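You operate a simulated robot arm through the tools that you are given. There is no shell and no other tool. Be economical: measure what you need, move in short steps, check, and stop when the job is done.

You are at the controls of a simulated two-armed robot. One attempt, no reset.

JOB
On the top of the sample bench, pour about 70 ml from the jug into the red-rimmed cup, holding that steady with the other hand, and put the jug back.

The check looks at the end state, three seconds after you hand in, the way a careful person would. Anything else that was tipped, shoved, dropped, spilled or broken makes it a failure.

ROBOT AND FRAMES
Two 6-joint arms with two-finger parallel grippers on one trunk, on a base that drives. Base frame: it is fixed to the floor where the robot stands at the start and does not move with it; the origin is under the middle of the robot, x ahead of it, y to its left, z up; the surface under the hand at the start is at about z = 800. Readings come in mm, rad, newtons and seconds.
The left shoulder is at the start at [280, 185, 1080], the right one opposite. With the tool pointing down near the work surface each hand reaches from about 540 to 940 mm from the robot's upright axis, wherever it stands, measured 20 degrees to its own side. Payload 1.57 kg a hand.
Tool frame (each hand has its own): the origin (TCP) lies between the finger pads and is the grasp point; the fingertips stand 30 mm ahead of it; z points along the fingers, y is the line along which they close. Largest opening 80 mm; finger width 17, thickness 12; the body of the gripper, 40 by 82 mm, starts 80 mm behind the TCP.
Orientation is that of the tool frame in the base frame, as a unit quaternion [x, y, z, w]. With the fingers straight down and closing along the base's y, the tool's x points along the base's -x, its y along +y and its z along -z.

CONTROLS
- The arms move only by the tool step_arm. It takes "left_targets", "right_targets" or both (then of equal length, played together; a hand with none holds still); each is a list of rows, each an object (a shift or turn left out is 0, a gripper value left out holds the last) with "hand": the opening, from 0 (shut) to 1 (fully open); "xyz": the shift along the tool's x, y, z in cm, a list of three; "delta_rot": the turn, a rotation vector about the tool's x, y, z in rad, a list of three. In form: [{"hand": hand, "xyz": [tx, ty, tz], "delta_rot": [ax, ay, az]}, ...]. A call has 1 to 12 rows; each row is the pose to reach, as a shift and turn from the pose commanded when the call began, along the tool's axes at that moment. Each row takes 0.2 s and may step no farther than 50 mm and 0.15 rad from the row before; otherwise, or with a gripper value out of range, the whole call is refused. Where a pose cannot be reached the arm comes as near as it can. A force on the tool above 40 N (or 10 N above the force at the start of the call, whichever is more), or a blocked arm, ends the call early, and 0.2 s more pass. Each finger travels about 153 mm/s and halts on what it meets, pressing with about 43 N; the grip force reading is that of the motor and also rises with nothing between the fingers. The clock runs only during rows and for 0.2 s after the last one: add rows that repeat a pose to give the fingers time. The reply holds the time, the measured pose of the TCP, the force on the tool along the base axes, the opening and the grip force, in the units named above and with some noise, with the torque about the TCP (base axes, N m) and any sound that the robot's microphone picked up.
- Cameras (640 x 400 px; columns grow to the right, rows downward): "scene" is now at [238.2, 21.2, 1526.9]; the picture's right is [0.27, -0.96, 0.00], its down [-0.66, -0.19, -0.73] and it looks along [0.70, 0.20, -0.69] (base axes); focal length 270 px, centre (320, 200). "left" rides on the left gripper at [72, 7, -122] in its tool frame; the picture's right is [-0.09, 1.00, 0.00], its down [-0.84, -0.08, -0.54] and it looks along [-0.54, -0.05, 0.84] (tool axes); focal length 238 px, centre (320, 200). "right" rides on the right gripper at [72, -7, -122] in its tool frame; the picture's right is [0.09, 1.00, 0.00], its down [-0.84, 0.08, -0.54] and it looks along [-0.54, 0.05, 0.84] (tool axes); focal length 238 px, centre (320, 200). There is no depth. A picture from a camera that has moved, and an enlarged one, comes with that camera's place and axes in the base frame and with its lens.
- grab_frame(camera): a new picture of that camera. No time passes.
- raise_lower(by): slides the trunk up (or, below 0, down) by that many mm; the arms and the scene camera ride with it, the base frame stays. It gives what a move gives, with no picture.
- drive_base(legs): drives the robot by 1 to 6 legs, each [ahead, turn to the left] in mm and rad, along the robot's own axes; the way and the turn of a leg run together, so that a leg with both is an arc; at most 1500 mm and 3.142 rad a leg. The arms and the cameras ride along, it lands a little off, and it stops where it bumps. It gives what a move gives.
- turn_head(pan, tilt): turns the head with the scene camera to pan (to the left, within 1.501 rad either way) and tilt (down, from -0.506 to 1.204), counted from straight ahead of the robot. It gives what a move gives.
- zoom(camera, box): a new picture of the part [left, top, right, bottom] of that camera's present view, enlarged. No time passes.
- close_job(): hands the job in; it is judged then, once.

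Go step by step. Nothing tells you exact positions but the pictures and the camera data: compare them with the known pose of the tool, close in by small moves and look again before you grip or let go. The budget is 120 turns and 92 pictures, counting those below and the enlarged ones. Unless the task says otherwise, let go and move clear before handing in, and close with one line.

The tools are called after "Request:" as name(argument=value, ...) on one line, values as JSON. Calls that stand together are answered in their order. step_arm: Moves the arms, as the interface text tells. Its arguments: {"type":"object","properties":{"left_targets":{"type":"array","items":{"type":"object","properties":{"hand":{"type":"number"},"xyz":{"type":"array","items":{"type":"number"}},"delta_rot":{"type":"array","items":{"type":"number"}}}}},"right_targets":{"type":"array","items":{"type":"object","properties":{"hand":{"type":"number"},"xyz":{"type":"array","items":{"type":"number"}},"delta_rot":{"type":"array","items":{"type":"number"}}}}}},"required":[]} The other tools are called the same way: raise_lower (by) slides the trunk up or down; drive_base (legs) drives the base; turn_head (pan, tilt) turns the head that bears the scene camera; grab_frame (camera) takes a picture; zoom (camera, box) takes an enlarged picture of a part of a camera's view; close_job () hands the job in.

At the start:

```text
time_s: 0.0
left_eef_pos: [480.1, 375.7, 1164.6]
left_ee_rot: [0.0, 1.0, 0.0, 0.0]
left_wrist_force: [-0.2, 0.2, 0.1]
left_moment: [-0.01, -0.02, 0.02]
left_finger_gap: 80.0
left_grip_force: 0.0
right_eef_pos: [569.7, -113.9, 1243.1]
right_ee_rot: [0.0, 1.0, 0.0, 0.0]
right_wrist_force: [-0.2, 0.0, 0.2]
right_moment: [0.0, 0.01, -0.01]
right_finger_gap: 80.1
right_grip_force: 0.0
trunk travel left (down, up): [-775.0, 215.0]
robot x, y, heading: [1.3, -1.3, 0.002]
head pan, tilt: [0.278, 0.756]
```

scene: 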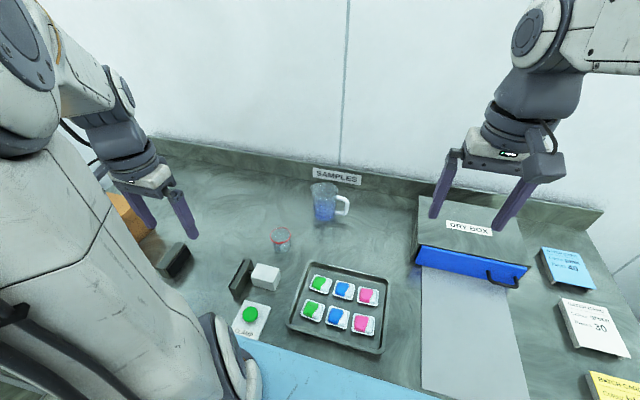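
right: 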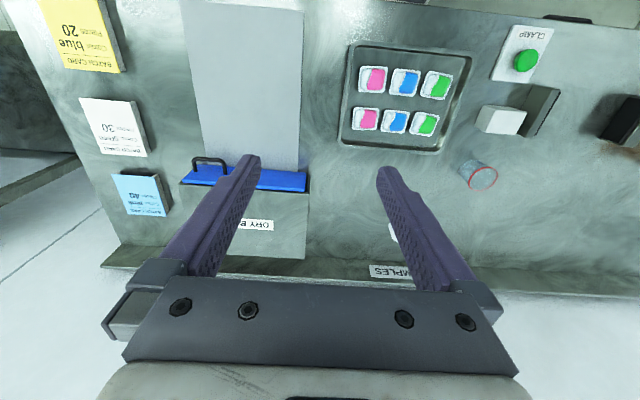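
left: 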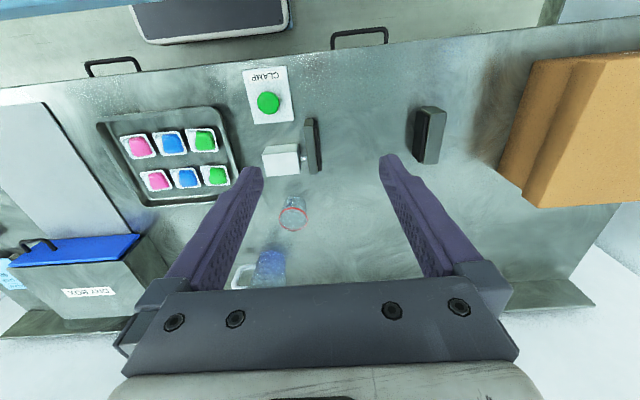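

I see the jug (blue liquid, handle to the right) near the SAMPLES label and the red-rimmed cup nearer the robot. I'll zoom in to measure them first.

Request:
zoom(camera="scene", box=[240, 150, 400, 250])

Request:
zoom(camera="left", box=[200, 180, 360, 280])

```text
4.00 times, centred on (320, 200) of scene
camera zoom: at [238.2, 21.2, 1526.9], right [0.27, -0.96, 0.0], down [-0.66, -0.19, -0.73], along [0.7, 0.2, -0.69], focal length 1081 px, centre (320, 200)
```

zoom: 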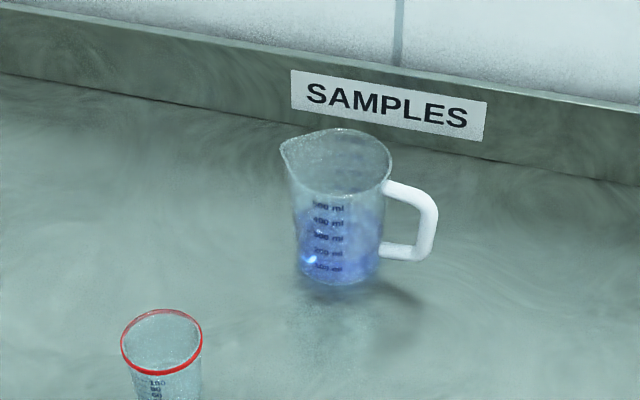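

```text
4.00 times, centred on (280, 230) of left
camera zoom: at [405.6, 382.9, 1286.8], right [0.09, 1.0, 0.0], down [0.84, -0.08, 0.54], along [0.54, -0.05, -0.84], focal length 953 px, centre (480, 80)
```

zoom: 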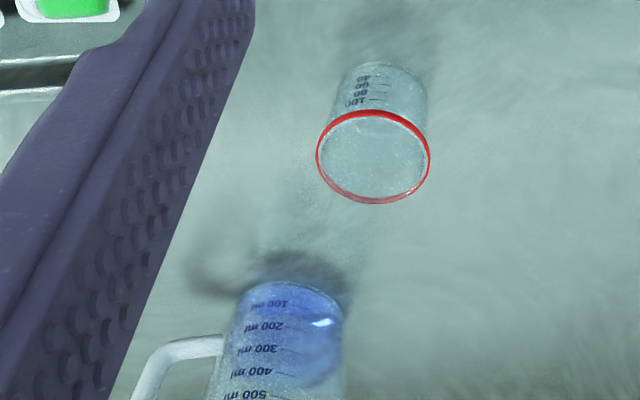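

Estimates: jug near (891,190) with handle toward −y and spout toward +y; cup rim near (731,291,852). I'll pitch the right hand forward (60° from vertical) and bring it to a viewing position short of the jug.

Request:
step_arm(right_targets=[{"xyz": [-0.5, 2, 4], "delta_rot": [0, -0.15, 0], "hand": 1}, {"xyz": [-1, 4, 8], "delta_rot": [0, -0.3, 0]}, {"xyz": [-1.5, 6, 12], "delta_rot": [0, -0.45, 0]}, {"xyz": [-2, 8, 16], "delta_rot": [0, -0.6, 0]}, {"xyz": [-2.5, 10, 20], "delta_rot": [0, -0.75, 0]}, {"xyz": [-3, 12, 24], "delta_rot": [0, -0.9, 0]}, {"xyz": [-3, 14, 27], "delta_rot": [0, -1.047, 0]}, {"xyz": [-3, 15, 29], "delta_rot": [0, -1.047, 0]}])

Request:
grab_frame(camera="right")

Request:
grab_frame(camera="scene")

```text
time_s: 1.8
left_eef_pos: [479.3, 375.3, 1165.2]
left_ee_rot: [0.001, 1.0, -0.001, 0.0]
left_wrist_force: [-0.1, -0.4, 0.6]
left_moment: [0.0, 0.01, 0.01]
left_finger_gap: 79.8
left_grip_force: 0.1
right_eef_pos: [627.9, 81.0, 1004.2]
right_ee_rot: [-0.001, 0.868, -0.009, 0.497]
right_wrist_force: [0.5, -0.1, -0.4]
right_moment: [-0.03, 0.01, -0.02]
right_finger_gap: 80.0
right_grip_force: 0.0
right hand out of reach, approached as far as the arm can: row 5, 6, 7, 8
trunk travel left (down, up): [-775.0, 215.0]
robot x, y, heading: [1.3, 2.0, -0.0]
head pan, tilt: [0.278, 0.756]
```

```text
86 pictures are left
camera right: at [486.4, 76.5, 1003.1], right [-0.04, 0.99, -0.1], down [-0.04, 0.09, 0.99], along [1.0, 0.05, 0.04], focal length 238 px, centre (320, 200)
```

right: 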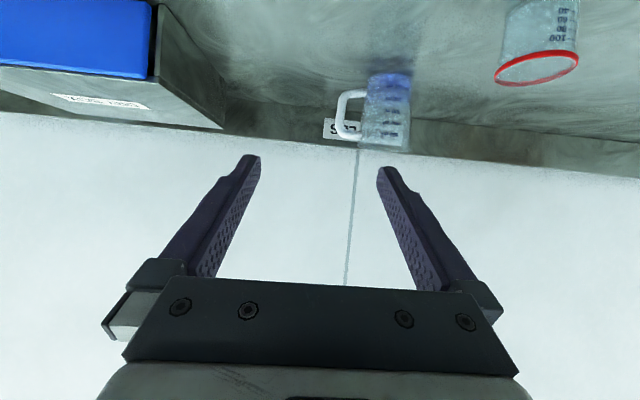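

```text
85 pictures are left
camera scene: at [238.7, 22.0, 1526.8], right [0.27, -0.96, 0.0], down [-0.66, -0.19, -0.73], along [0.7, 0.2, -0.69], focal length 270 px, centre (320, 200)
```

scene: 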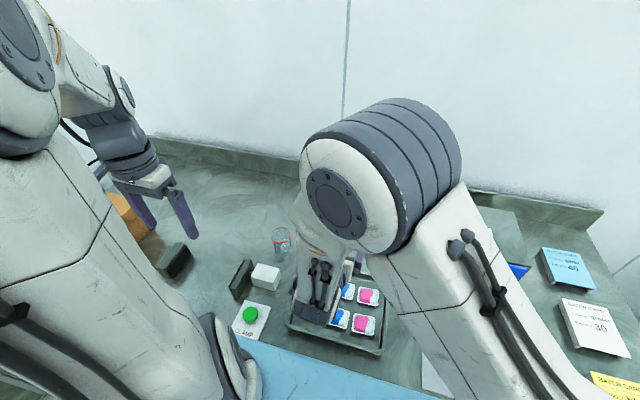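

The right arm is folded too close for that pose; I'll extend it forward where it has room and look at the handle.

Request:
step_arm(right_targets=[{"xyz": [-1.5, 0, 2.6]}, {"xyz": [-3, 0, 5.2]}, {"xyz": [-4.5, 0, 7.8]}, {"xyz": [-6, 0, 10.4]}, {"xyz": [-6, 0, 10.4]}])

Request:
grab_frame(camera="right")

Request:
grab_frame(camera="scene")

```text
time_s: 3.0
left_eef_pos: [479.2, 375.2, 1165.2]
left_ee_rot: [0.0, 1.0, -0.001, 0.0]
left_wrist_force: [0.4, -1.0, -0.8]
left_moment: [-0.03, 0.01, 0.01]
left_finger_gap: 80.2
left_grip_force: 0.0
right_eef_pos: [747.0, 82.7, 1006.4]
right_ee_rot: [0.001, 0.867, -0.001, 0.499]
right_wrist_force: [0.4, -0.3, -0.1]
right_moment: [-0.04, -0.01, 0.02]
right_finger_gap: 80.1
right_grip_force: 0.0
trunk travel left (down, up): [-775.0, 215.0]
robot x, y, heading: [-4.7, 1.5, -0.0]
head pan, tilt: [0.278, 0.756]
```

```text
84 pictures are left
camera right: at [605.7, 77.5, 1004.7], right [-0.05, 1.0, -0.08], down [-0.05, 0.08, 1.0], along [1.0, 0.05, 0.05], focal length 238 px, centre (320, 200)
```

right: 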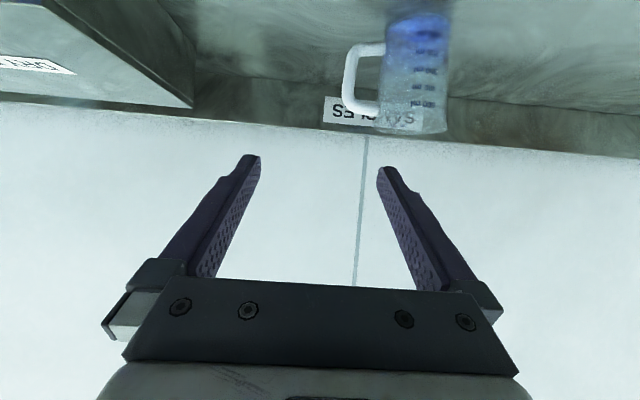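

```text
83 pictures are left
camera scene: at [238.3, 21.2, 1526.9], right [0.27, -0.96, 0.0], down [-0.66, -0.19, -0.73], along [0.7, 0.2, -0.69], focal length 270 px, centre (320, 200)
```

scene: 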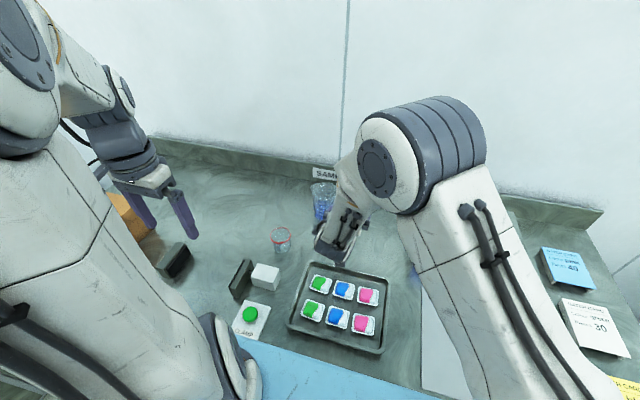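

Request:
zoom(camera="right", box=[320, 0, 480, 150])

```text
2.67 times, centred on (400, 75) of right
camera zoom: at [605.7, 77.5, 1004.7], right [-0.05, 1.0, -0.08], down [-0.05, 0.08, 1.0], along [1.0, 0.05, 0.05], focal length 636 px, centre (107, 533)
```

zoom: 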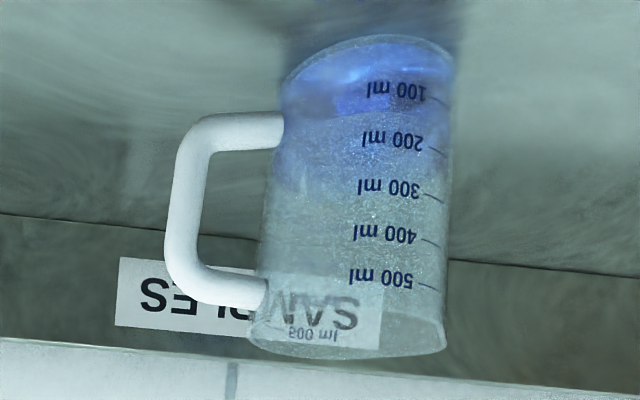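

Jug refined to ≈(911,196), handle bar ≈(910,119) toward −y, spout toward +y, rim z≈920. Next I'll bring the left hand, pitched 45° and yawed 60°, to a standoff in front of the cup.

Request:
step_arm(left_targets=[{"hand": 1, "xyz": [-2.3, -0.12, 2.7], "delta_rot": [0.0456, -0.079, 0.1101]}, {"xyz": [-4.6, -0.24, 5.4], "delta_rot": [0.0912, -0.158, 0.2202]}, {"xyz": [-6.9, -0.37, 8.1], "delta_rot": [0.1368, -0.237, 0.3303]}, {"xyz": [-9.2, -0.5, 10.8], "delta_rot": [0.1824, -0.316, 0.4404]}, {"xyz": [-11.5, -0.6, 13.5], "delta_rot": [0.2281, -0.395, 0.5506]}, {"xyz": [-13.9, -0.7, 16.1], "delta_rot": [0.2737, -0.474, 0.6607]}, {"xyz": [-16.2, -0.85, 18.8], "delta_rot": [0.3193, -0.553, 0.7708]}, {"xyz": [-18.5, -1, 21.5], "delta_rot": [0.3649, -0.632, 0.8809]}, {"xyz": [-20.8, -1.1, 24.2], "delta_rot": [0.4105, -0.711, 0.991]}, {"xyz": [-20.8, -1.1, 24.2], "delta_rot": [0.4105, -0.711, 0.991]}])

Request:
grab_frame(camera="left")

Request:
grab_frame(camera="scene")

```text
time_s: 5.2
left_eef_pos: [690.9, 362.6, 924.4]
left_ee_rot: [0.462, 0.8, -0.192, 0.332]
left_wrist_force: [0.5, -0.4, 0.4]
left_moment: [-0.02, 0.0, 0.01]
left_finger_gap: 79.9
left_grip_force: 0.0
right_eef_pos: [748.0, 82.8, 1006.7]
right_ee_rot: [-0.001, 0.866, 0.001, 0.5]
right_wrist_force: [0.0, 0.2, -0.3]
right_moment: [-0.01, -0.01, 0.03]
right_finger_gap: 79.8
right_grip_force: 0.1
trunk travel left (down, up): [-775.0, 215.0]
robot x, y, heading: [1.0, -0.6, 0.001]
head pan, tilt: [0.278, 0.756]
```

```text
81 pictures are left
camera left: at [625.9, 485.2, 959.3], right [0.9, 0.44, 0.07], down [0.04, -0.22, 0.98], along [0.44, -0.87, -0.21], focal length 238 px, centre (320, 200)
```

left: 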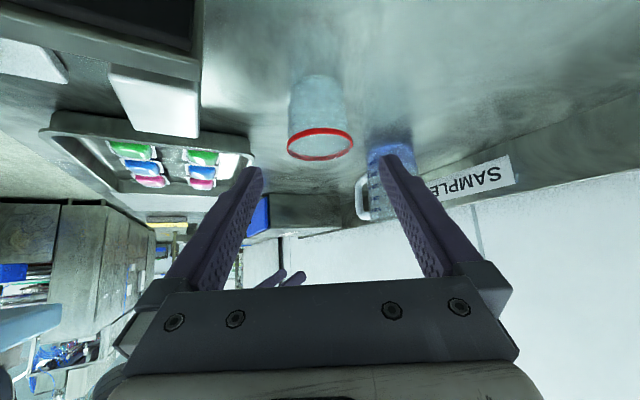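

```text
80 pictures are left
camera scene: at [238.5, 21.5, 1526.9], right [0.27, -0.96, 0.0], down [-0.66, -0.19, -0.73], along [0.7, 0.2, -0.69], focal length 270 px, centre (320, 200)
```

scene: 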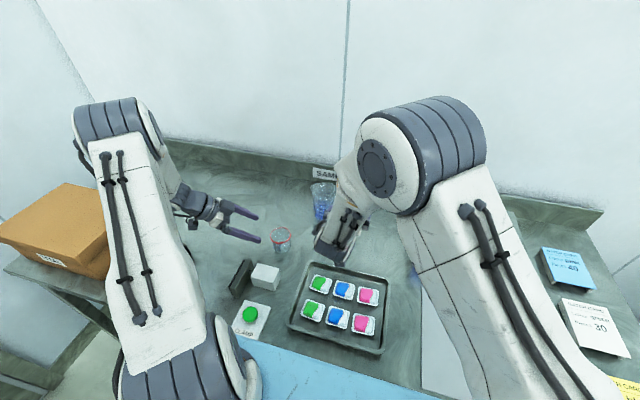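

The left hand reached its standoff. I'll zoom on the cup to refine its centre and height before moving in.

Request:
zoom(camera="left", box=[240, 50, 400, 180])

Request:
zoom(camera="scene", box=[200, 190, 320, 270])

```text
3.08 times, centred on (320, 115) of left
camera zoom: at [625.9, 485.2, 959.3], right [0.9, 0.44, 0.07], down [0.04, -0.22, 0.98], along [0.44, -0.87, -0.21], focal length 733 px, centre (320, 462)
```

zoom: 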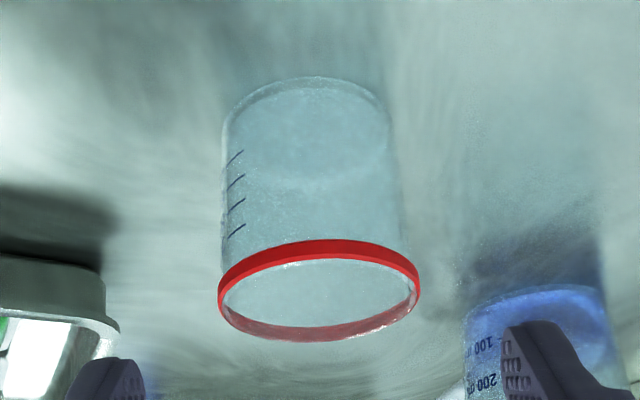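

```text
5.00 times, centred on (260, 230) of scene
camera zoom: at [238.5, 21.5, 1526.9], right [0.27, -0.96, 0.0], down [-0.66, -0.19, -0.73], along [0.7, 0.2, -0.69], focal length 1351 px, centre (620, 50)
```

zoom: 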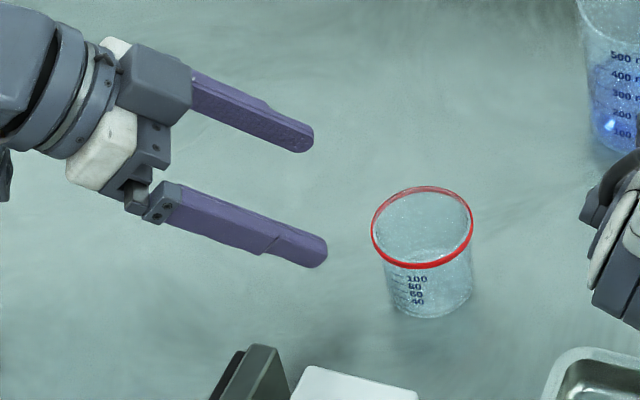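

Cup refined to (729, 291.5), rim z≈856. Moving in 80 mm first with the lateral correction, then checking.

Request:
step_arm(left_targets=[{"xyz": [0.4, -0.26, 2]}, {"xyz": [0.4, -0.26, 4]}, {"xyz": [0.4, -0.26, 6]}, {"xyz": [0.4, -0.26, 8]}, {"xyz": [0.4, -0.26, 8]}])

Request:
grab_frame(camera="left")

Request:
zoom(camera="scene", box=[200, 190, 320, 270])

```text
time_s: 6.4
left_eef_pos: [713.0, 316.3, 863.2]
left_ee_rot: [0.463, 0.8, -0.191, 0.331]
left_wrist_force: [-0.4, 0.1, -0.6]
left_moment: [0.04, -0.01, 0.01]
left_finger_gap: 80.1
left_grip_force: 0.0
right_eef_pos: [746.9, 83.7, 1006.0]
right_ee_rot: [0.001, 0.866, 0.0, 0.5]
right_wrist_force: [-0.3, -0.3, -0.1]
right_moment: [0.01, -0.01, 0.01]
right_finger_gap: 79.9
right_grip_force: 0.1
trunk travel left (down, up): [-775.0, 215.0]
robot x, y, heading: [4.4, 1.2, 0.002]
head pan, tilt: [0.278, 0.756]
```

```text
77 pictures are left
camera left: at [647.6, 438.2, 897.8], right [0.89, 0.44, 0.07], down [0.04, -0.22, 0.97], along [0.44, -0.87, -0.21], focal length 238 px, centre (320, 200)
```

left: 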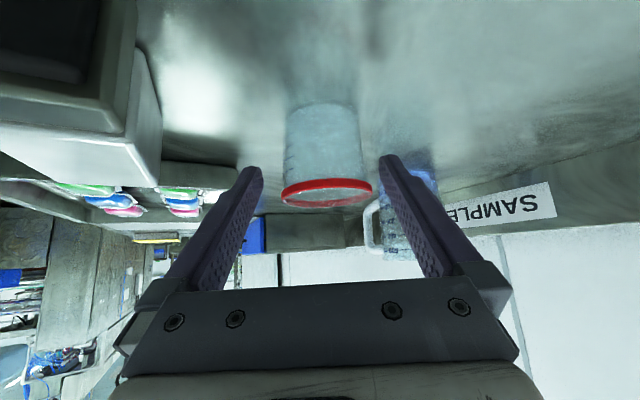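

```text
5.00 times, centred on (260, 230) of scene
camera zoom: at [238.3, 21.3, 1526.9], right [0.27, -0.96, 0.0], down [-0.66, -0.19, -0.73], along [0.7, 0.2, -0.69], focal length 1351 px, centre (620, 50)
```

zoom: 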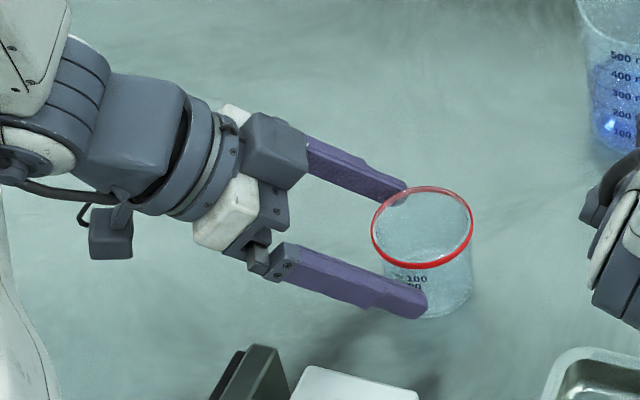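

Aligned within a couple of mm; moving the last 39 mm and closing on the cup.

Request:
step_arm(left_targets=[{"xyz": [-0.2, 0.14, 1.5]}, {"xyz": [-0.33, 0.14, 3]}, {"xyz": [-0.33, 0.14, 3.9]}, {"xyz": [-0.33, 0.14, 3.9]}])

Request:
grab_frame(camera="left")

Request:
zoom(camera="scene", box=[200, 190, 320, 270])

```text
time_s: 7.4
left_eef_pos: [728.2, 292.5, 839.9]
left_ee_rot: [0.461, 0.8, -0.191, 0.332]
left_wrist_force: [0.5, 0.0, -0.1]
left_moment: [-0.03, -0.02, 0.01]
left_finger_gap: 80.2
left_grip_force: 0.1
right_eef_pos: [747.4, 83.9, 1006.5]
right_ee_rot: [0.0, 0.866, 0.0, 0.5]
right_wrist_force: [-0.3, -0.4, 0.0]
right_moment: [-0.02, 0.02, 0.03]
right_finger_gap: 79.8
right_grip_force: 0.0
trunk travel left (down, up): [-775.0, 215.0]
robot x, y, heading: [0.9, -1.6, 0.0]
head pan, tilt: [0.278, 0.756]
```

```text
75 pictures are left
camera left: at [664.2, 413.6, 874.7], right [0.89, 0.44, 0.07], down [0.04, -0.22, 0.97], along [0.44, -0.87, -0.21], focal length 238 px, centre (320, 200)
```

left: 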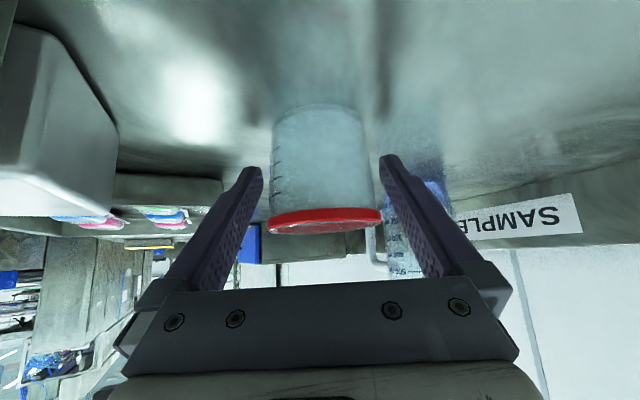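

```text
5.00 times, centred on (260, 230) of scene
camera zoom: at [238.2, 21.3, 1526.9], right [0.27, -0.96, 0.0], down [-0.66, -0.19, -0.73], along [0.7, 0.2, -0.69], focal length 1351 px, centre (620, 50)
```

zoom: 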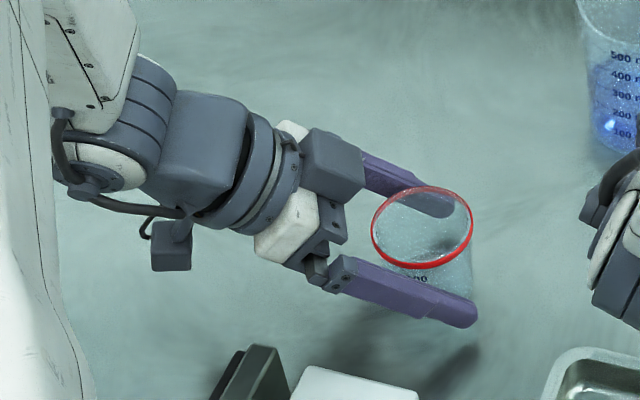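

Request:
step_arm(left_targets=[{"hand": 0.9}, {"hand": 0.84}, {"hand": 0.8}, {"hand": 0.76}, {"hand": 0.74}, {"hand": 0.74}])

Request:
grab_frame(camera="left")

```text
time_s: 8.8
left_eef_pos: [728.3, 291.8, 839.3]
left_ee_rot: [0.462, 0.8, -0.192, 0.332]
left_wrist_force: [-0.7, -0.8, 0.5]
left_moment: [0.02, 0.0, 0.0]
left_finger_gap: 59.3
left_grip_force: 0.0
right_eef_pos: [748.5, 83.7, 1007.3]
right_ee_rot: [0.0, 0.866, 0.0, 0.5]
right_wrist_force: [-0.7, -1.6, -0.2]
right_moment: [0.0, 0.02, -0.02]
right_finger_gap: 80.0
right_grip_force: 0.1
trunk travel left (down, up): [-775.0, 215.0]
robot x, y, heading: [1.1, -0.2, 0.004]
head pan, tilt: [0.278, 0.756]
```

```text
73 pictures are left
camera left: at [664.1, 413.7, 874.9], right [0.89, 0.44, 0.07], down [0.04, -0.22, 0.98], along [0.44, -0.87, -0.21], focal length 238 px, centre (320, 200)
```

left: 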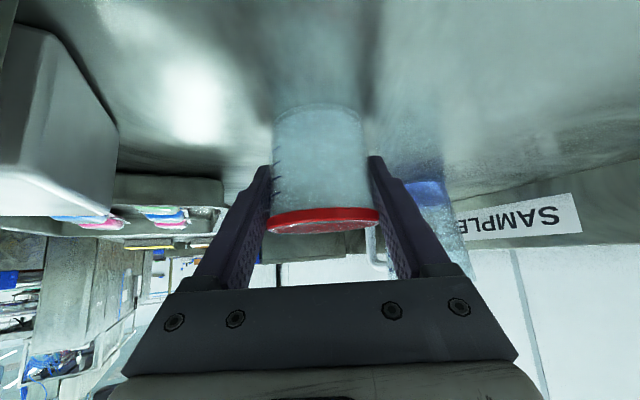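

Not touching yet at 59 mm; closing further in small steps.

Request:
step_arm(left_targets=[{"hand": 0.72}, {"hand": 0.7}, {"hand": 0.68}, {"hand": 0.66}, {"hand": 0.64}, {"hand": 0.64}])

Request:
grab_frame(camera="left")

```text
time_s: 10.2
left_eef_pos: [728.0, 291.5, 839.2]
left_ee_rot: [0.462, 0.8, -0.191, 0.331]
left_wrist_force: [-0.7, 0.5, 0.3]
left_moment: [0.02, 0.04, 0.02]
left_finger_gap: 55.6
left_grip_force: 43.1
right_eef_pos: [747.3, 82.8, 1006.5]
right_ee_rot: [0.0, 0.866, 0.0, 0.5]
right_wrist_force: [0.1, 0.5, -0.1]
right_moment: [-0.01, 0.01, -0.02]
right_finger_gap: 80.0
right_grip_force: 0.2
trunk travel left (down, up): [-775.0, 215.0]
robot x, y, heading: [1.6, 0.4, -0.0]
head pan, tilt: [0.278, 0.756]
```

```text
72 pictures are left
camera left: at [664.1, 413.7, 874.9], right [0.89, 0.44, 0.07], down [0.04, -0.22, 0.98], along [0.44, -0.87, -0.21], focal length 238 px, centre (320, 200)
```

left: 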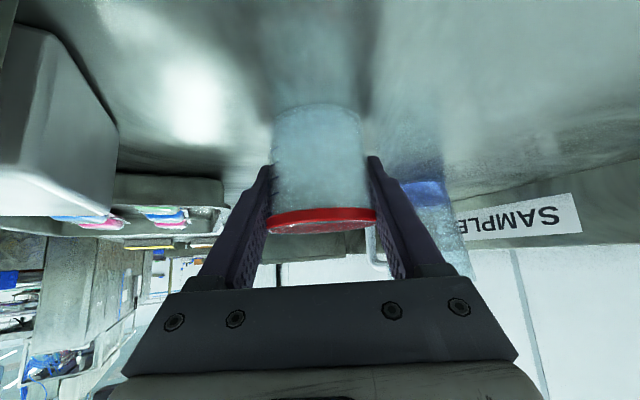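

The cup is held (55.6 mm, 43 N). Now the right hand goes to a pre-grasp 90 mm short of the handle bar with the opening narrowed to 33 mm.

Request:
step_arm(right_targets=[{"hand": 0.41, "xyz": [0.9, 0.9, 3]}, {"xyz": [1.8, 1.8, 6]}, {"xyz": [2.6, 2.7, 9]}, {"xyz": [3.5, 3.6, 11.8]}, {"xyz": [3.5, 3.6, 11.8]}])

Request:
grab_frame(camera="right")

Request:
grab_frame(camera="scene")

```text
time_s: 11.4
left_eef_pos: [728.0, 292.1, 839.8]
left_ee_rot: [0.462, 0.8, -0.191, 0.332]
left_wrist_force: [-0.2, -0.5, 0.0]
left_moment: [0.0, -0.02, 0.0]
left_finger_gap: 55.3
left_grip_force: 43.4
right_eef_pos: [831.9, 119.6, 917.3]
right_ee_rot: [0.0, 0.866, 0.0, 0.5]
right_wrist_force: [0.3, 0.0, -1.3]
right_moment: [0.01, -0.01, 0.01]
right_finger_gap: 33.0
right_grip_force: 0.0
trunk travel left (down, up): [-775.0, 215.0]
robot x, y, heading: [0.8, -2.8, 0.0]
head pan, tilt: [0.278, 0.756]
```

```text
71 pictures are left
camera right: at [689.9, 114.2, 915.8], right [-0.05, 1.0, -0.08], down [-0.05, 0.08, 1.0], along [1.0, 0.05, 0.05], focal length 238 px, centre (320, 200)
```

right: 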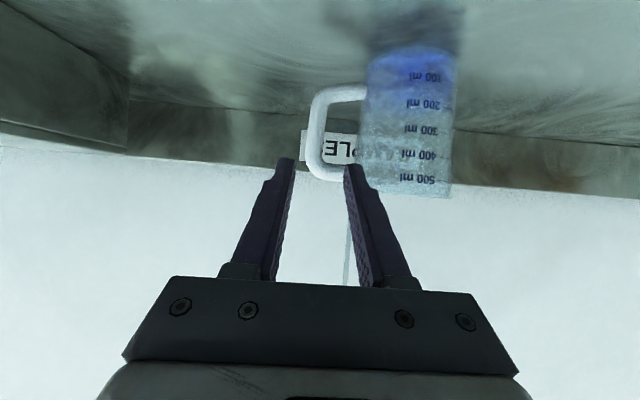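

```text
70 pictures are left
camera scene: at [238.2, 21.3, 1526.9], right [0.27, -0.96, 0.0], down [-0.66, -0.19, -0.73], along [0.7, 0.2, -0.69], focal length 270 px, centre (320, 200)
```

scene: 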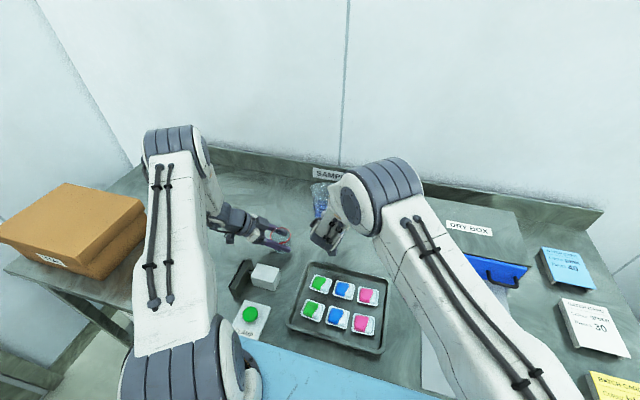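

Request:
zoom(camera="right", box=[260, 40, 480, 200])

Request:
zoom(camera="scene", box=[280, 160, 380, 250])

```text
2.50 times, centred on (370, 120) of right
camera zoom: at [689.9, 114.2, 915.8], right [-0.05, 1.0, -0.08], down [-0.05, 0.08, 1.0], along [1.0, 0.05, 0.05], focal length 596 px, centre (195, 400)
```

zoom: 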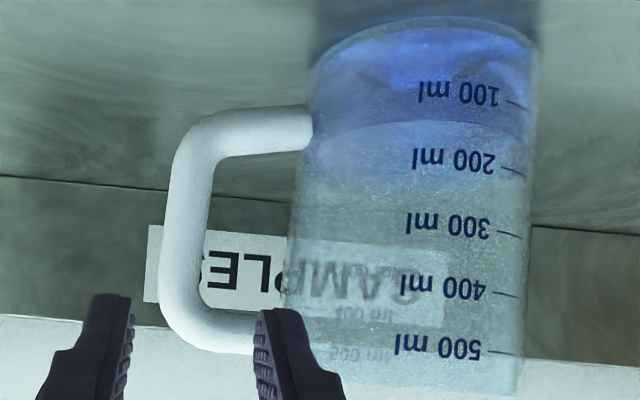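

```text
4.44 times, centred on (330, 205) of scene
camera zoom: at [238.2, 21.3, 1526.9], right [0.27, -0.96, 0.0], down [-0.66, -0.19, -0.73], along [0.7, 0.2, -0.69], focal length 1201 px, centre (276, 178)
```

zoom: 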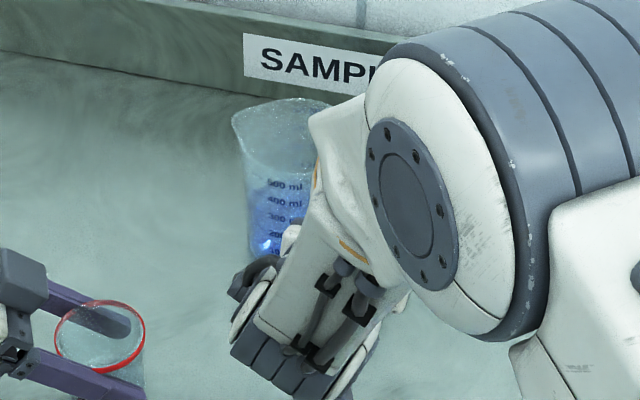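

The liquid reads roughly 150–200 ml; the bar is at y≈116 with hole z 836–893. I'll advance 60 mm with a −3.6 mm lateral shift, then check.

Request:
step_arm(right_targets=[{"xyz": [0, -0.36, 2]}, {"xyz": [0, -0.36, 4]}, {"xyz": [0, -0.36, 6]}, {"xyz": [0, -0.36, 6]}])

Request:
zoom(camera="right", box=[240, 40, 480, 220])

```text
time_s: 12.4
left_eef_pos: [729.4, 290.6, 840.6]
left_ee_rot: [0.462, 0.8, -0.192, 0.331]
left_wrist_force: [0.1, 0.2, 1.0]
left_moment: [0.0, -0.01, 0.02]
left_finger_gap: 55.5
left_grip_force: 43.4
right_eef_pos: [884.5, 113.6, 887.9]
right_ee_rot: [0.0, 0.866, 0.0, 0.5]
right_wrist_force: [0.6, -0.2, -0.2]
right_moment: [-0.01, -0.01, -0.02]
right_finger_gap: 32.8
right_grip_force: 0.1
trunk travel left (down, up): [-775.0, 215.0]
robot x, y, heading: [-2.0, 1.2, 0.004]
head pan, tilt: [0.278, 0.756]
```

```text
2.22 times, centred on (360, 130) of right
camera zoom: at [743.2, 108.5, 886.1], right [-0.05, 1.0, -0.08], down [-0.05, 0.08, 1.0], along [1.0, 0.05, 0.05], focal length 530 px, centre (231, 356)
```

zoom: 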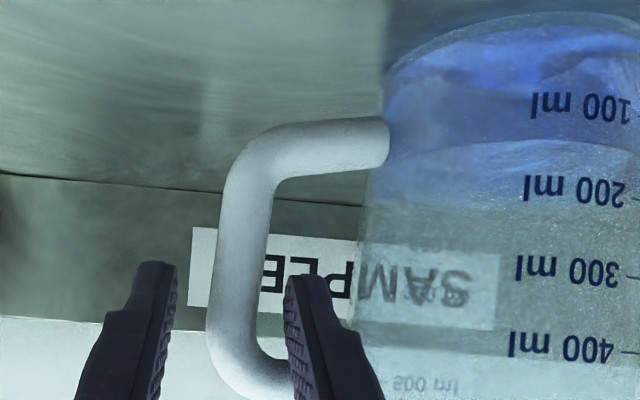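

Inner finger is entering the handle hole cleanly; advance the last 30 mm with +2.5 mm in y.

Request:
step_arm(right_targets=[{"xyz": [0, 0.25, 1]}, {"xyz": [0, 0.25, 2]}, {"xyz": [0, 0.25, 3]}, {"xyz": [0, 0.25, 3]}])

Request:
zoom(camera="right", box=[240, 40, 480, 220])

```text
time_s: 13.4
left_eef_pos: [728.5, 291.4, 839.7]
left_ee_rot: [0.462, 0.8, -0.191, 0.331]
left_wrist_force: [0.0, 0.1, 1.2]
left_moment: [-0.01, -0.03, 0.01]
left_finger_gap: 55.7
left_grip_force: 43.2
right_eef_pos: [907.8, 116.9, 873.8]
right_ee_rot: [0.0, 0.866, 0.0, 0.5]
right_wrist_force: [-0.2, -0.2, -0.1]
right_moment: [-0.01, -0.01, -0.02]
right_finger_gap: 32.6
right_grip_force: 0.1
trunk travel left (down, up): [-775.0, 215.0]
robot x, y, heading: [3.3, 2.0, -0.001]
head pan, tilt: [0.278, 0.756]
```

```text
2.22 times, centred on (360, 130) of right
camera zoom: at [767.1, 111.2, 872.3], right [-0.05, 1.0, -0.08], down [-0.05, 0.08, 1.0], along [1.0, 0.05, 0.05], focal length 530 px, centre (231, 356)
```

zoom: 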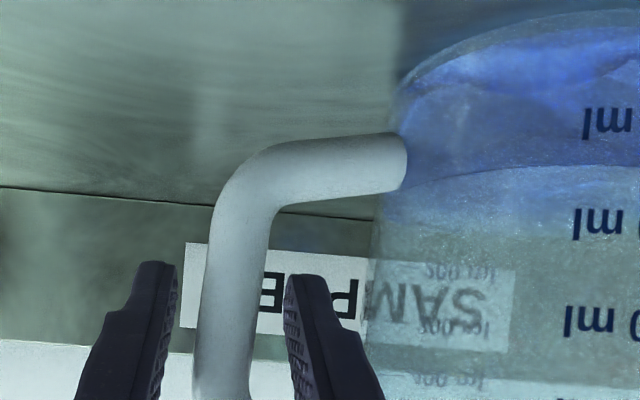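

Bar sits about 2 mm toward −y of the finger centre; correct and close.

Request:
step_arm(right_targets=[{"xyz": [0, -0.2, 0], "hand": 0.41}, {"xyz": [0, -0.2, 0], "hand": 0.33}, {"xyz": [0, -0.2, 0], "hand": 0.27}, {"xyz": [0, -0.2, 0], "hand": 0.23}, {"xyz": [0, -0.2, 0], "hand": 0.2}, {"xyz": [0, -0.2, 0], "hand": 0.17}, {"xyz": [0, -0.2, 0], "hand": 0.1}, {"xyz": [0, -0.2, 0], "hand": 0.1}])

Request:
zoom(camera="right", box=[240, 40, 480, 220])

```text
time_s: 15.2
left_eef_pos: [727.4, 292.0, 840.0]
left_ee_rot: [0.462, 0.8, -0.191, 0.331]
left_wrist_force: [0.2, -0.1, 0.1]
left_moment: [0.0, 0.01, 0.0]
left_finger_gap: 55.4
left_grip_force: 43.2
right_eef_pos: [909.5, 116.4, 874.6]
right_ee_rot: [-0.001, 0.866, 0.002, 0.501]
right_wrist_force: [0.4, 2.1, 4.6]
right_moment: [0.72, 0.0, 0.0]
right_finger_gap: 15.3
right_grip_force: 30.6
trunk travel left (down, up): [-775.0, 215.0]
robot x, y, heading: [-0.1, 1.3, -0.001]
head pan, tilt: [0.278, 0.756]
```

```text
2.22 times, centred on (360, 130) of right
camera zoom: at [767.6, 110.3, 872.8], right [-0.05, 1.0, -0.08], down [-0.05, 0.08, 1.0], along [1.0, 0.05, 0.05], focal length 530 px, centre (231, 356)
```

zoom: 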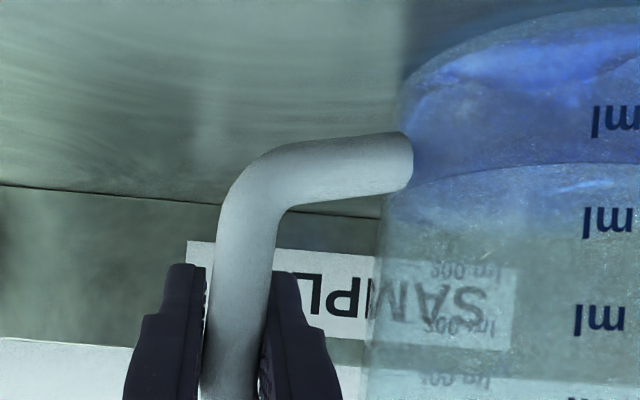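

Handle gripped (15 mm). Close to full force and lift straight up about 20 mm to test.

Request:
step_arm(right_targets=[{"hand": 0}, {"hand": 0}, {"hand": 0, "xyz": [-0.43, 0, -0.25]}, {"xyz": [-0.87, 0, -0.5]}, {"xyz": [-1.3, 0, -0.75]}, {"xyz": [-1.73, 0, -1]}, {"xyz": [-1.73, 0, -1]}])

Request:
grab_frame(camera="right")

```text
time_s: 16.8
left_eef_pos: [728.4, 293.1, 840.5]
left_ee_rot: [0.461, 0.8, -0.191, 0.333]
left_wrist_force: [0.2, -1.1, 1.4]
left_moment: [-0.01, -0.01, 0.02]
left_finger_gap: 55.1
left_grip_force: 42.8
right_eef_pos: [908.5, 115.0, 893.0]
right_ee_rot: [0.0, 0.866, 0.0, 0.5]
right_wrist_force: [0.3, 0.2, 0.3]
right_moment: [-0.11, -0.01, -0.01]
right_finger_gap: 14.6
right_grip_force: 30.7
trunk travel left (down, up): [-775.0, 215.0]
robot x, y, heading: [1.5, -0.8, -0.004]
head pan, tilt: [0.278, 0.756]
```

```text
64 pictures are left
camera right: at [766.1, 110.0, 892.3], right [-0.05, 1.0, -0.08], down [-0.05, 0.08, 1.0], along [1.0, 0.05, 0.05], focal length 238 px, centre (320, 200)
```

right: 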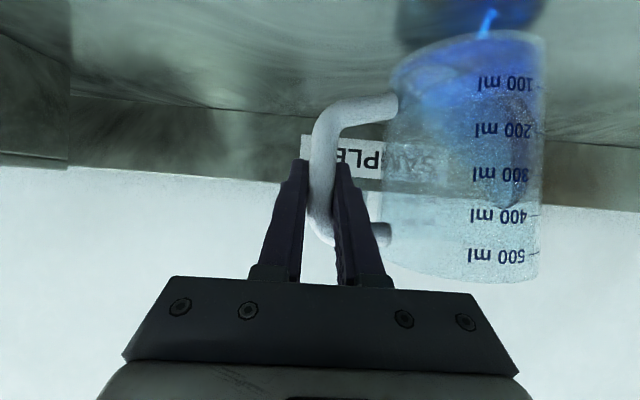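

That looks odd — no weight on the wrist, and the handle's top end looks detached from the jug. I'll look closely.

Request:
zoom(camera="right", box=[270, 0, 590, 300])

Request:
grab_frame(camera="left")

Request:
zoom(camera="scene", box=[260, 150, 400, 250])

```text
1.33 times, centred on (430, 150) of right
camera zoom: at [766.1, 110.0, 892.3], right [-0.05, 1.0, -0.08], down [-0.05, 0.08, 1.0], along [1.0, 0.05, 0.05], focal length 318 px, centre (173, 267)
```

zoom: 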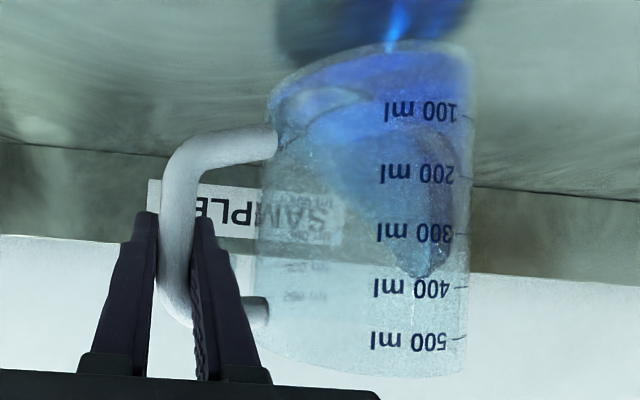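

```text
62 pictures are left
camera left: at [664.2, 413.7, 874.8], right [0.9, 0.44, 0.07], down [0.04, -0.22, 0.98], along [0.44, -0.87, -0.21], focal length 238 px, centre (320, 200)
```

left: 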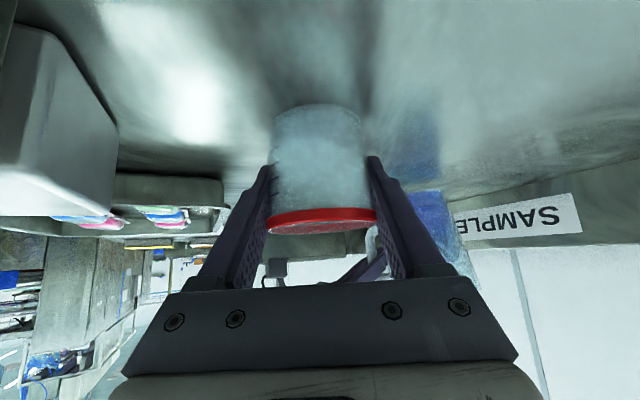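

```text
4.00 times, centred on (330, 200) of scene
camera zoom: at [238.3, 21.3, 1526.9], right [0.27, -0.96, 0.0], down [-0.66, -0.19, -0.73], along [0.7, 0.2, -0.69], focal length 1081 px, centre (280, 200)
```

zoom: 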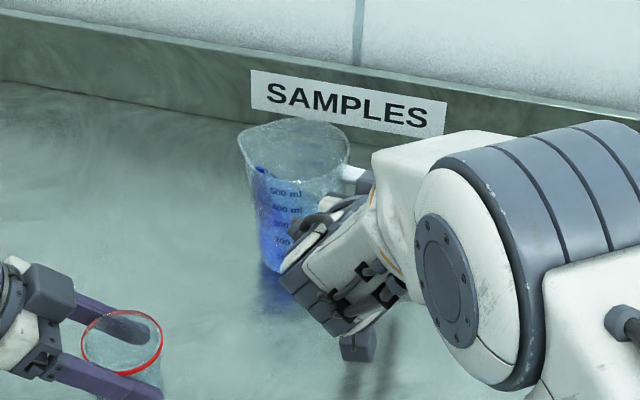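

The jug is in fact lifted with the hand; the handle's top arm is just hidden by the finger. The liquid looks to be sloshing, so I'll hold still a second and look again.

Request:
step_arm(right_targets=[{"hand": 0}, {}, {}, {}, {}])

Request:
zoom(camera="right", box=[270, 0, 590, 300])

Request:
zoom(camera="scene", box=[260, 150, 400, 250])

```text
time_s: 18.0
left_eef_pos: [728.6, 292.6, 839.7]
left_ee_rot: [0.462, 0.8, -0.191, 0.332]
left_wrist_force: [0.4, -0.6, 2.4]
left_moment: [0.01, -0.05, -0.04]
left_finger_gap: 55.3
left_grip_force: 42.7
right_eef_pos: [907.9, 114.6, 895.0]
right_ee_rot: [0.0, 0.866, 0.0, 0.5]
right_wrist_force: [-1.3, -0.8, -0.4]
right_moment: [-0.17, -0.01, -0.01]
right_finger_gap: 14.5
right_grip_force: 30.6
trunk travel left (down, up): [-775.0, 215.0]
robot x, y, heading: [1.1, -0.7, -0.0]
head pan, tilt: [0.278, 0.756]
```

```text
1.33 times, centred on (430, 150) of right
camera zoom: at [766.5, 110.1, 892.5], right [-0.05, 1.0, -0.08], down [-0.05, 0.08, 1.0], along [1.0, 0.05, 0.05], focal length 318 px, centre (173, 267)
```

zoom: 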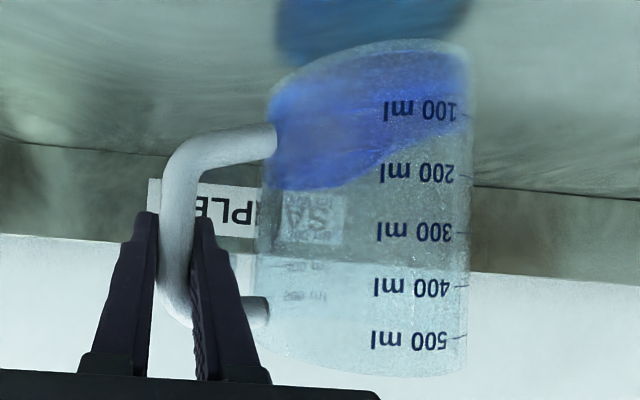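

```text
4.00 times, centred on (330, 200) of scene
camera zoom: at [238.3, 21.3, 1526.9], right [0.27, -0.96, 0.0], down [-0.66, -0.19, -0.73], along [0.7, 0.2, -0.69], focal length 1081 px, centre (280, 200)
```

zoom: 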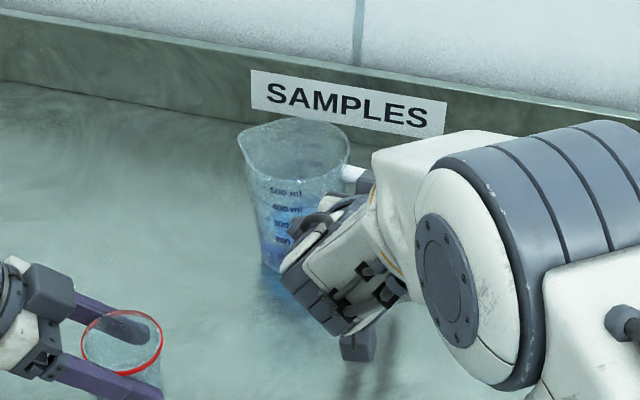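

The jug is held; the liquid sloshes easily, so I'll move gently. Lifting about 90 mm with ramped speed.

Request:
step_arm(right_targets=[{"hand": 0, "xyz": [-0.17, 0, -0.1]}, {"xyz": [-0.52, 0, -0.3]}, {"xyz": [-1.04, 0, -0.6]}, {"xyz": [-1.73, 0, -1.0]}, {"xyz": [-2.51, 0, -1.45]}, {"xyz": [-3.38, 0, -1.95]}, {"xyz": [-4.33, 0, -2.5]}, {"xyz": [-5.2, 0, -3.0]}, {"xyz": [-6.06, 0, -3.5]}, {"xyz": [-6.75, 0, -3.9]}, {"xyz": [-7.27, 0, -4.2]}, {"xyz": [-7.6, 0, -4.4]}])

Request:
grab_frame(camera="right")

```text
time_s: 20.6
left_eef_pos: [729.0, 291.8, 839.7]
left_ee_rot: [0.461, 0.8, -0.191, 0.332]
left_wrist_force: [-0.1, 0.1, 1.1]
left_moment: [0.03, -0.02, -0.01]
left_finger_gap: 55.6
left_grip_force: 43.1
right_eef_pos: [907.5, 116.8, 981.3]
right_ee_rot: [0.0, 0.866, -0.001, 0.5]
right_wrist_force: [-0.3, -0.3, -2.0]
right_moment: [-0.16, -0.02, 0.04]
right_finger_gap: 14.4
right_grip_force: 30.5
trunk travel left (down, up): [-775.0, 215.0]
robot x, y, heading: [-0.7, 0.8, 0.001]
head pan, tilt: [0.278, 0.756]
```

```text
58 pictures are left
camera right: at [766.0, 110.7, 979.9], right [-0.05, 1.0, -0.08], down [-0.05, 0.08, 1.0], along [1.0, 0.05, 0.05], focal length 238 px, centre (320, 200)
```

right: 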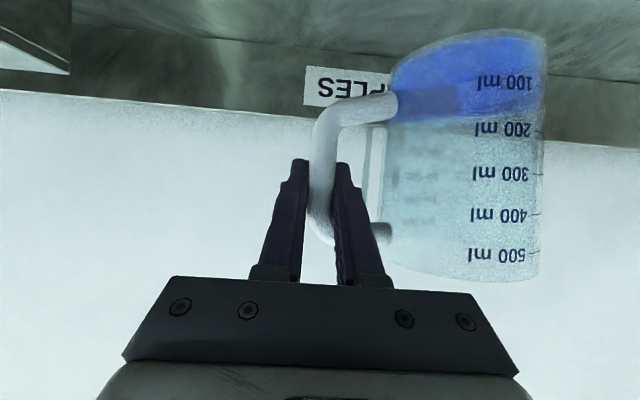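

Request:
zoom(camera="right", box=[360, 10, 580, 160])

```text
2.67 times, centred on (470, 85) of right
camera zoom: at [766.0, 110.7, 979.9], right [-0.05, 1.0, -0.08], down [-0.05, 0.08, 1.0], along [1.0, 0.05, 0.05], focal length 636 px, centre (-80, 507)
```

zoom: 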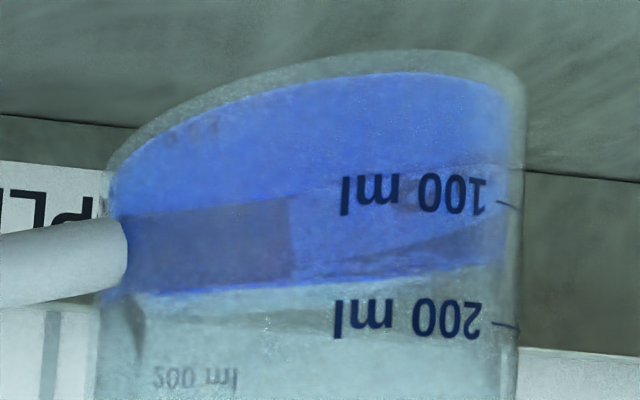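

Level ≈150 ml. Now a smooth move with a 28° left yaw to a pre-pour position at about (800,165,1020).

Request:
step_arm(right_targets=[{"hand": 0, "xyz": [0.04, 0.1, -0.22], "delta_rot": [-0.0085, 0, -0.0049]}, {"xyz": [0.14, 0.34, -0.78], "delta_rot": [-0.0296, 0, -0.0171]}, {"xyz": [0.3, 0.74, -1.68], "delta_rot": [-0.0635, 0, -0.0367]}, {"xyz": [0.49, 1.23, -2.8], "delta_rot": [-0.1059, 0, -0.0611]}, {"xyz": [0.73, 1.81, -4.14], "delta_rot": [-0.1567, 0, -0.0905]}, {"xyz": [0.99, 2.45, -5.6], "delta_rot": [-0.2118, 0, -0.1223]}, {"xyz": [1.24, 3.09, -7.06], "delta_rot": [-0.2668, 0, -0.154]}, {"xyz": [1.48, 3.68, -8.4], "delta_rot": [-0.3176, 0, -0.1834]}, {"xyz": [1.67, 4.17, -9.52], "delta_rot": [-0.36, 0, -0.2078]}, {"xyz": [1.83, 4.56, -10.42], "delta_rot": [-0.3939, 0, -0.2274]}, {"xyz": [1.93, 4.8, -10.98], "delta_rot": [-0.415, 0, -0.2396]}, {"xyz": [1.97, 4.9, -11.2], "delta_rot": [-0.4235, 0, -0.2445]}])

Request:
grab_frame(camera="scene")

Request:
grab_frame(camera="left")

```text
time_s: 23.2
left_eef_pos: [729.8, 292.3, 840.0]
left_ee_rot: [0.461, 0.801, -0.191, 0.331]
left_wrist_force: [0.0, -1.1, 0.3]
left_moment: [0.03, 0.01, 0.02]
left_finger_gap: 55.7
left_grip_force: 43.2
right_eef_pos: [804.8, 165.7, 1019.2]
right_ee_rot: [-0.204, 0.842, 0.115, 0.485]
right_wrist_force: [0.9, -0.4, -2.5]
right_moment: [-0.13, -0.05, -0.01]
right_finger_gap: 14.2
right_grip_force: 30.8
trunk travel left (down, up): [-775.0, 215.0]
robot x, y, heading: [0.3, -5.3, -0.003]
head pan, tilt: [0.278, 0.756]
```

```text
56 pictures are left
camera scene: at [238.3, 21.3, 1526.9], right [0.27, -0.96, 0.0], down [-0.66, -0.19, -0.73], along [0.7, 0.2, -0.69], focal length 270 px, centre (320, 200)
```

scene: 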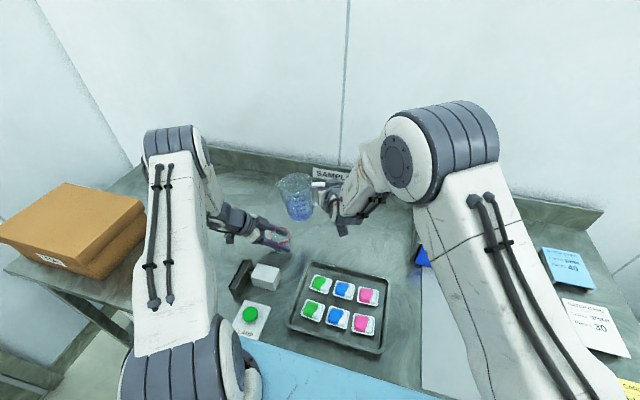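

```text
55 pictures are left
camera left: at [664.2, 413.8, 874.8], right [0.89, 0.44, 0.07], down [0.04, -0.22, 0.98], along [0.44, -0.87, -0.21], focal length 238 px, centre (320, 200)
```

left: 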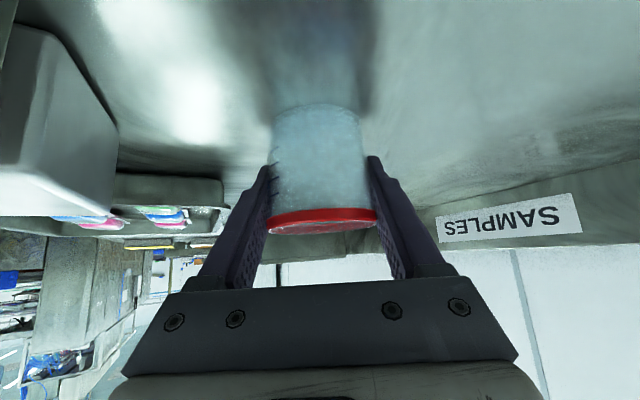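

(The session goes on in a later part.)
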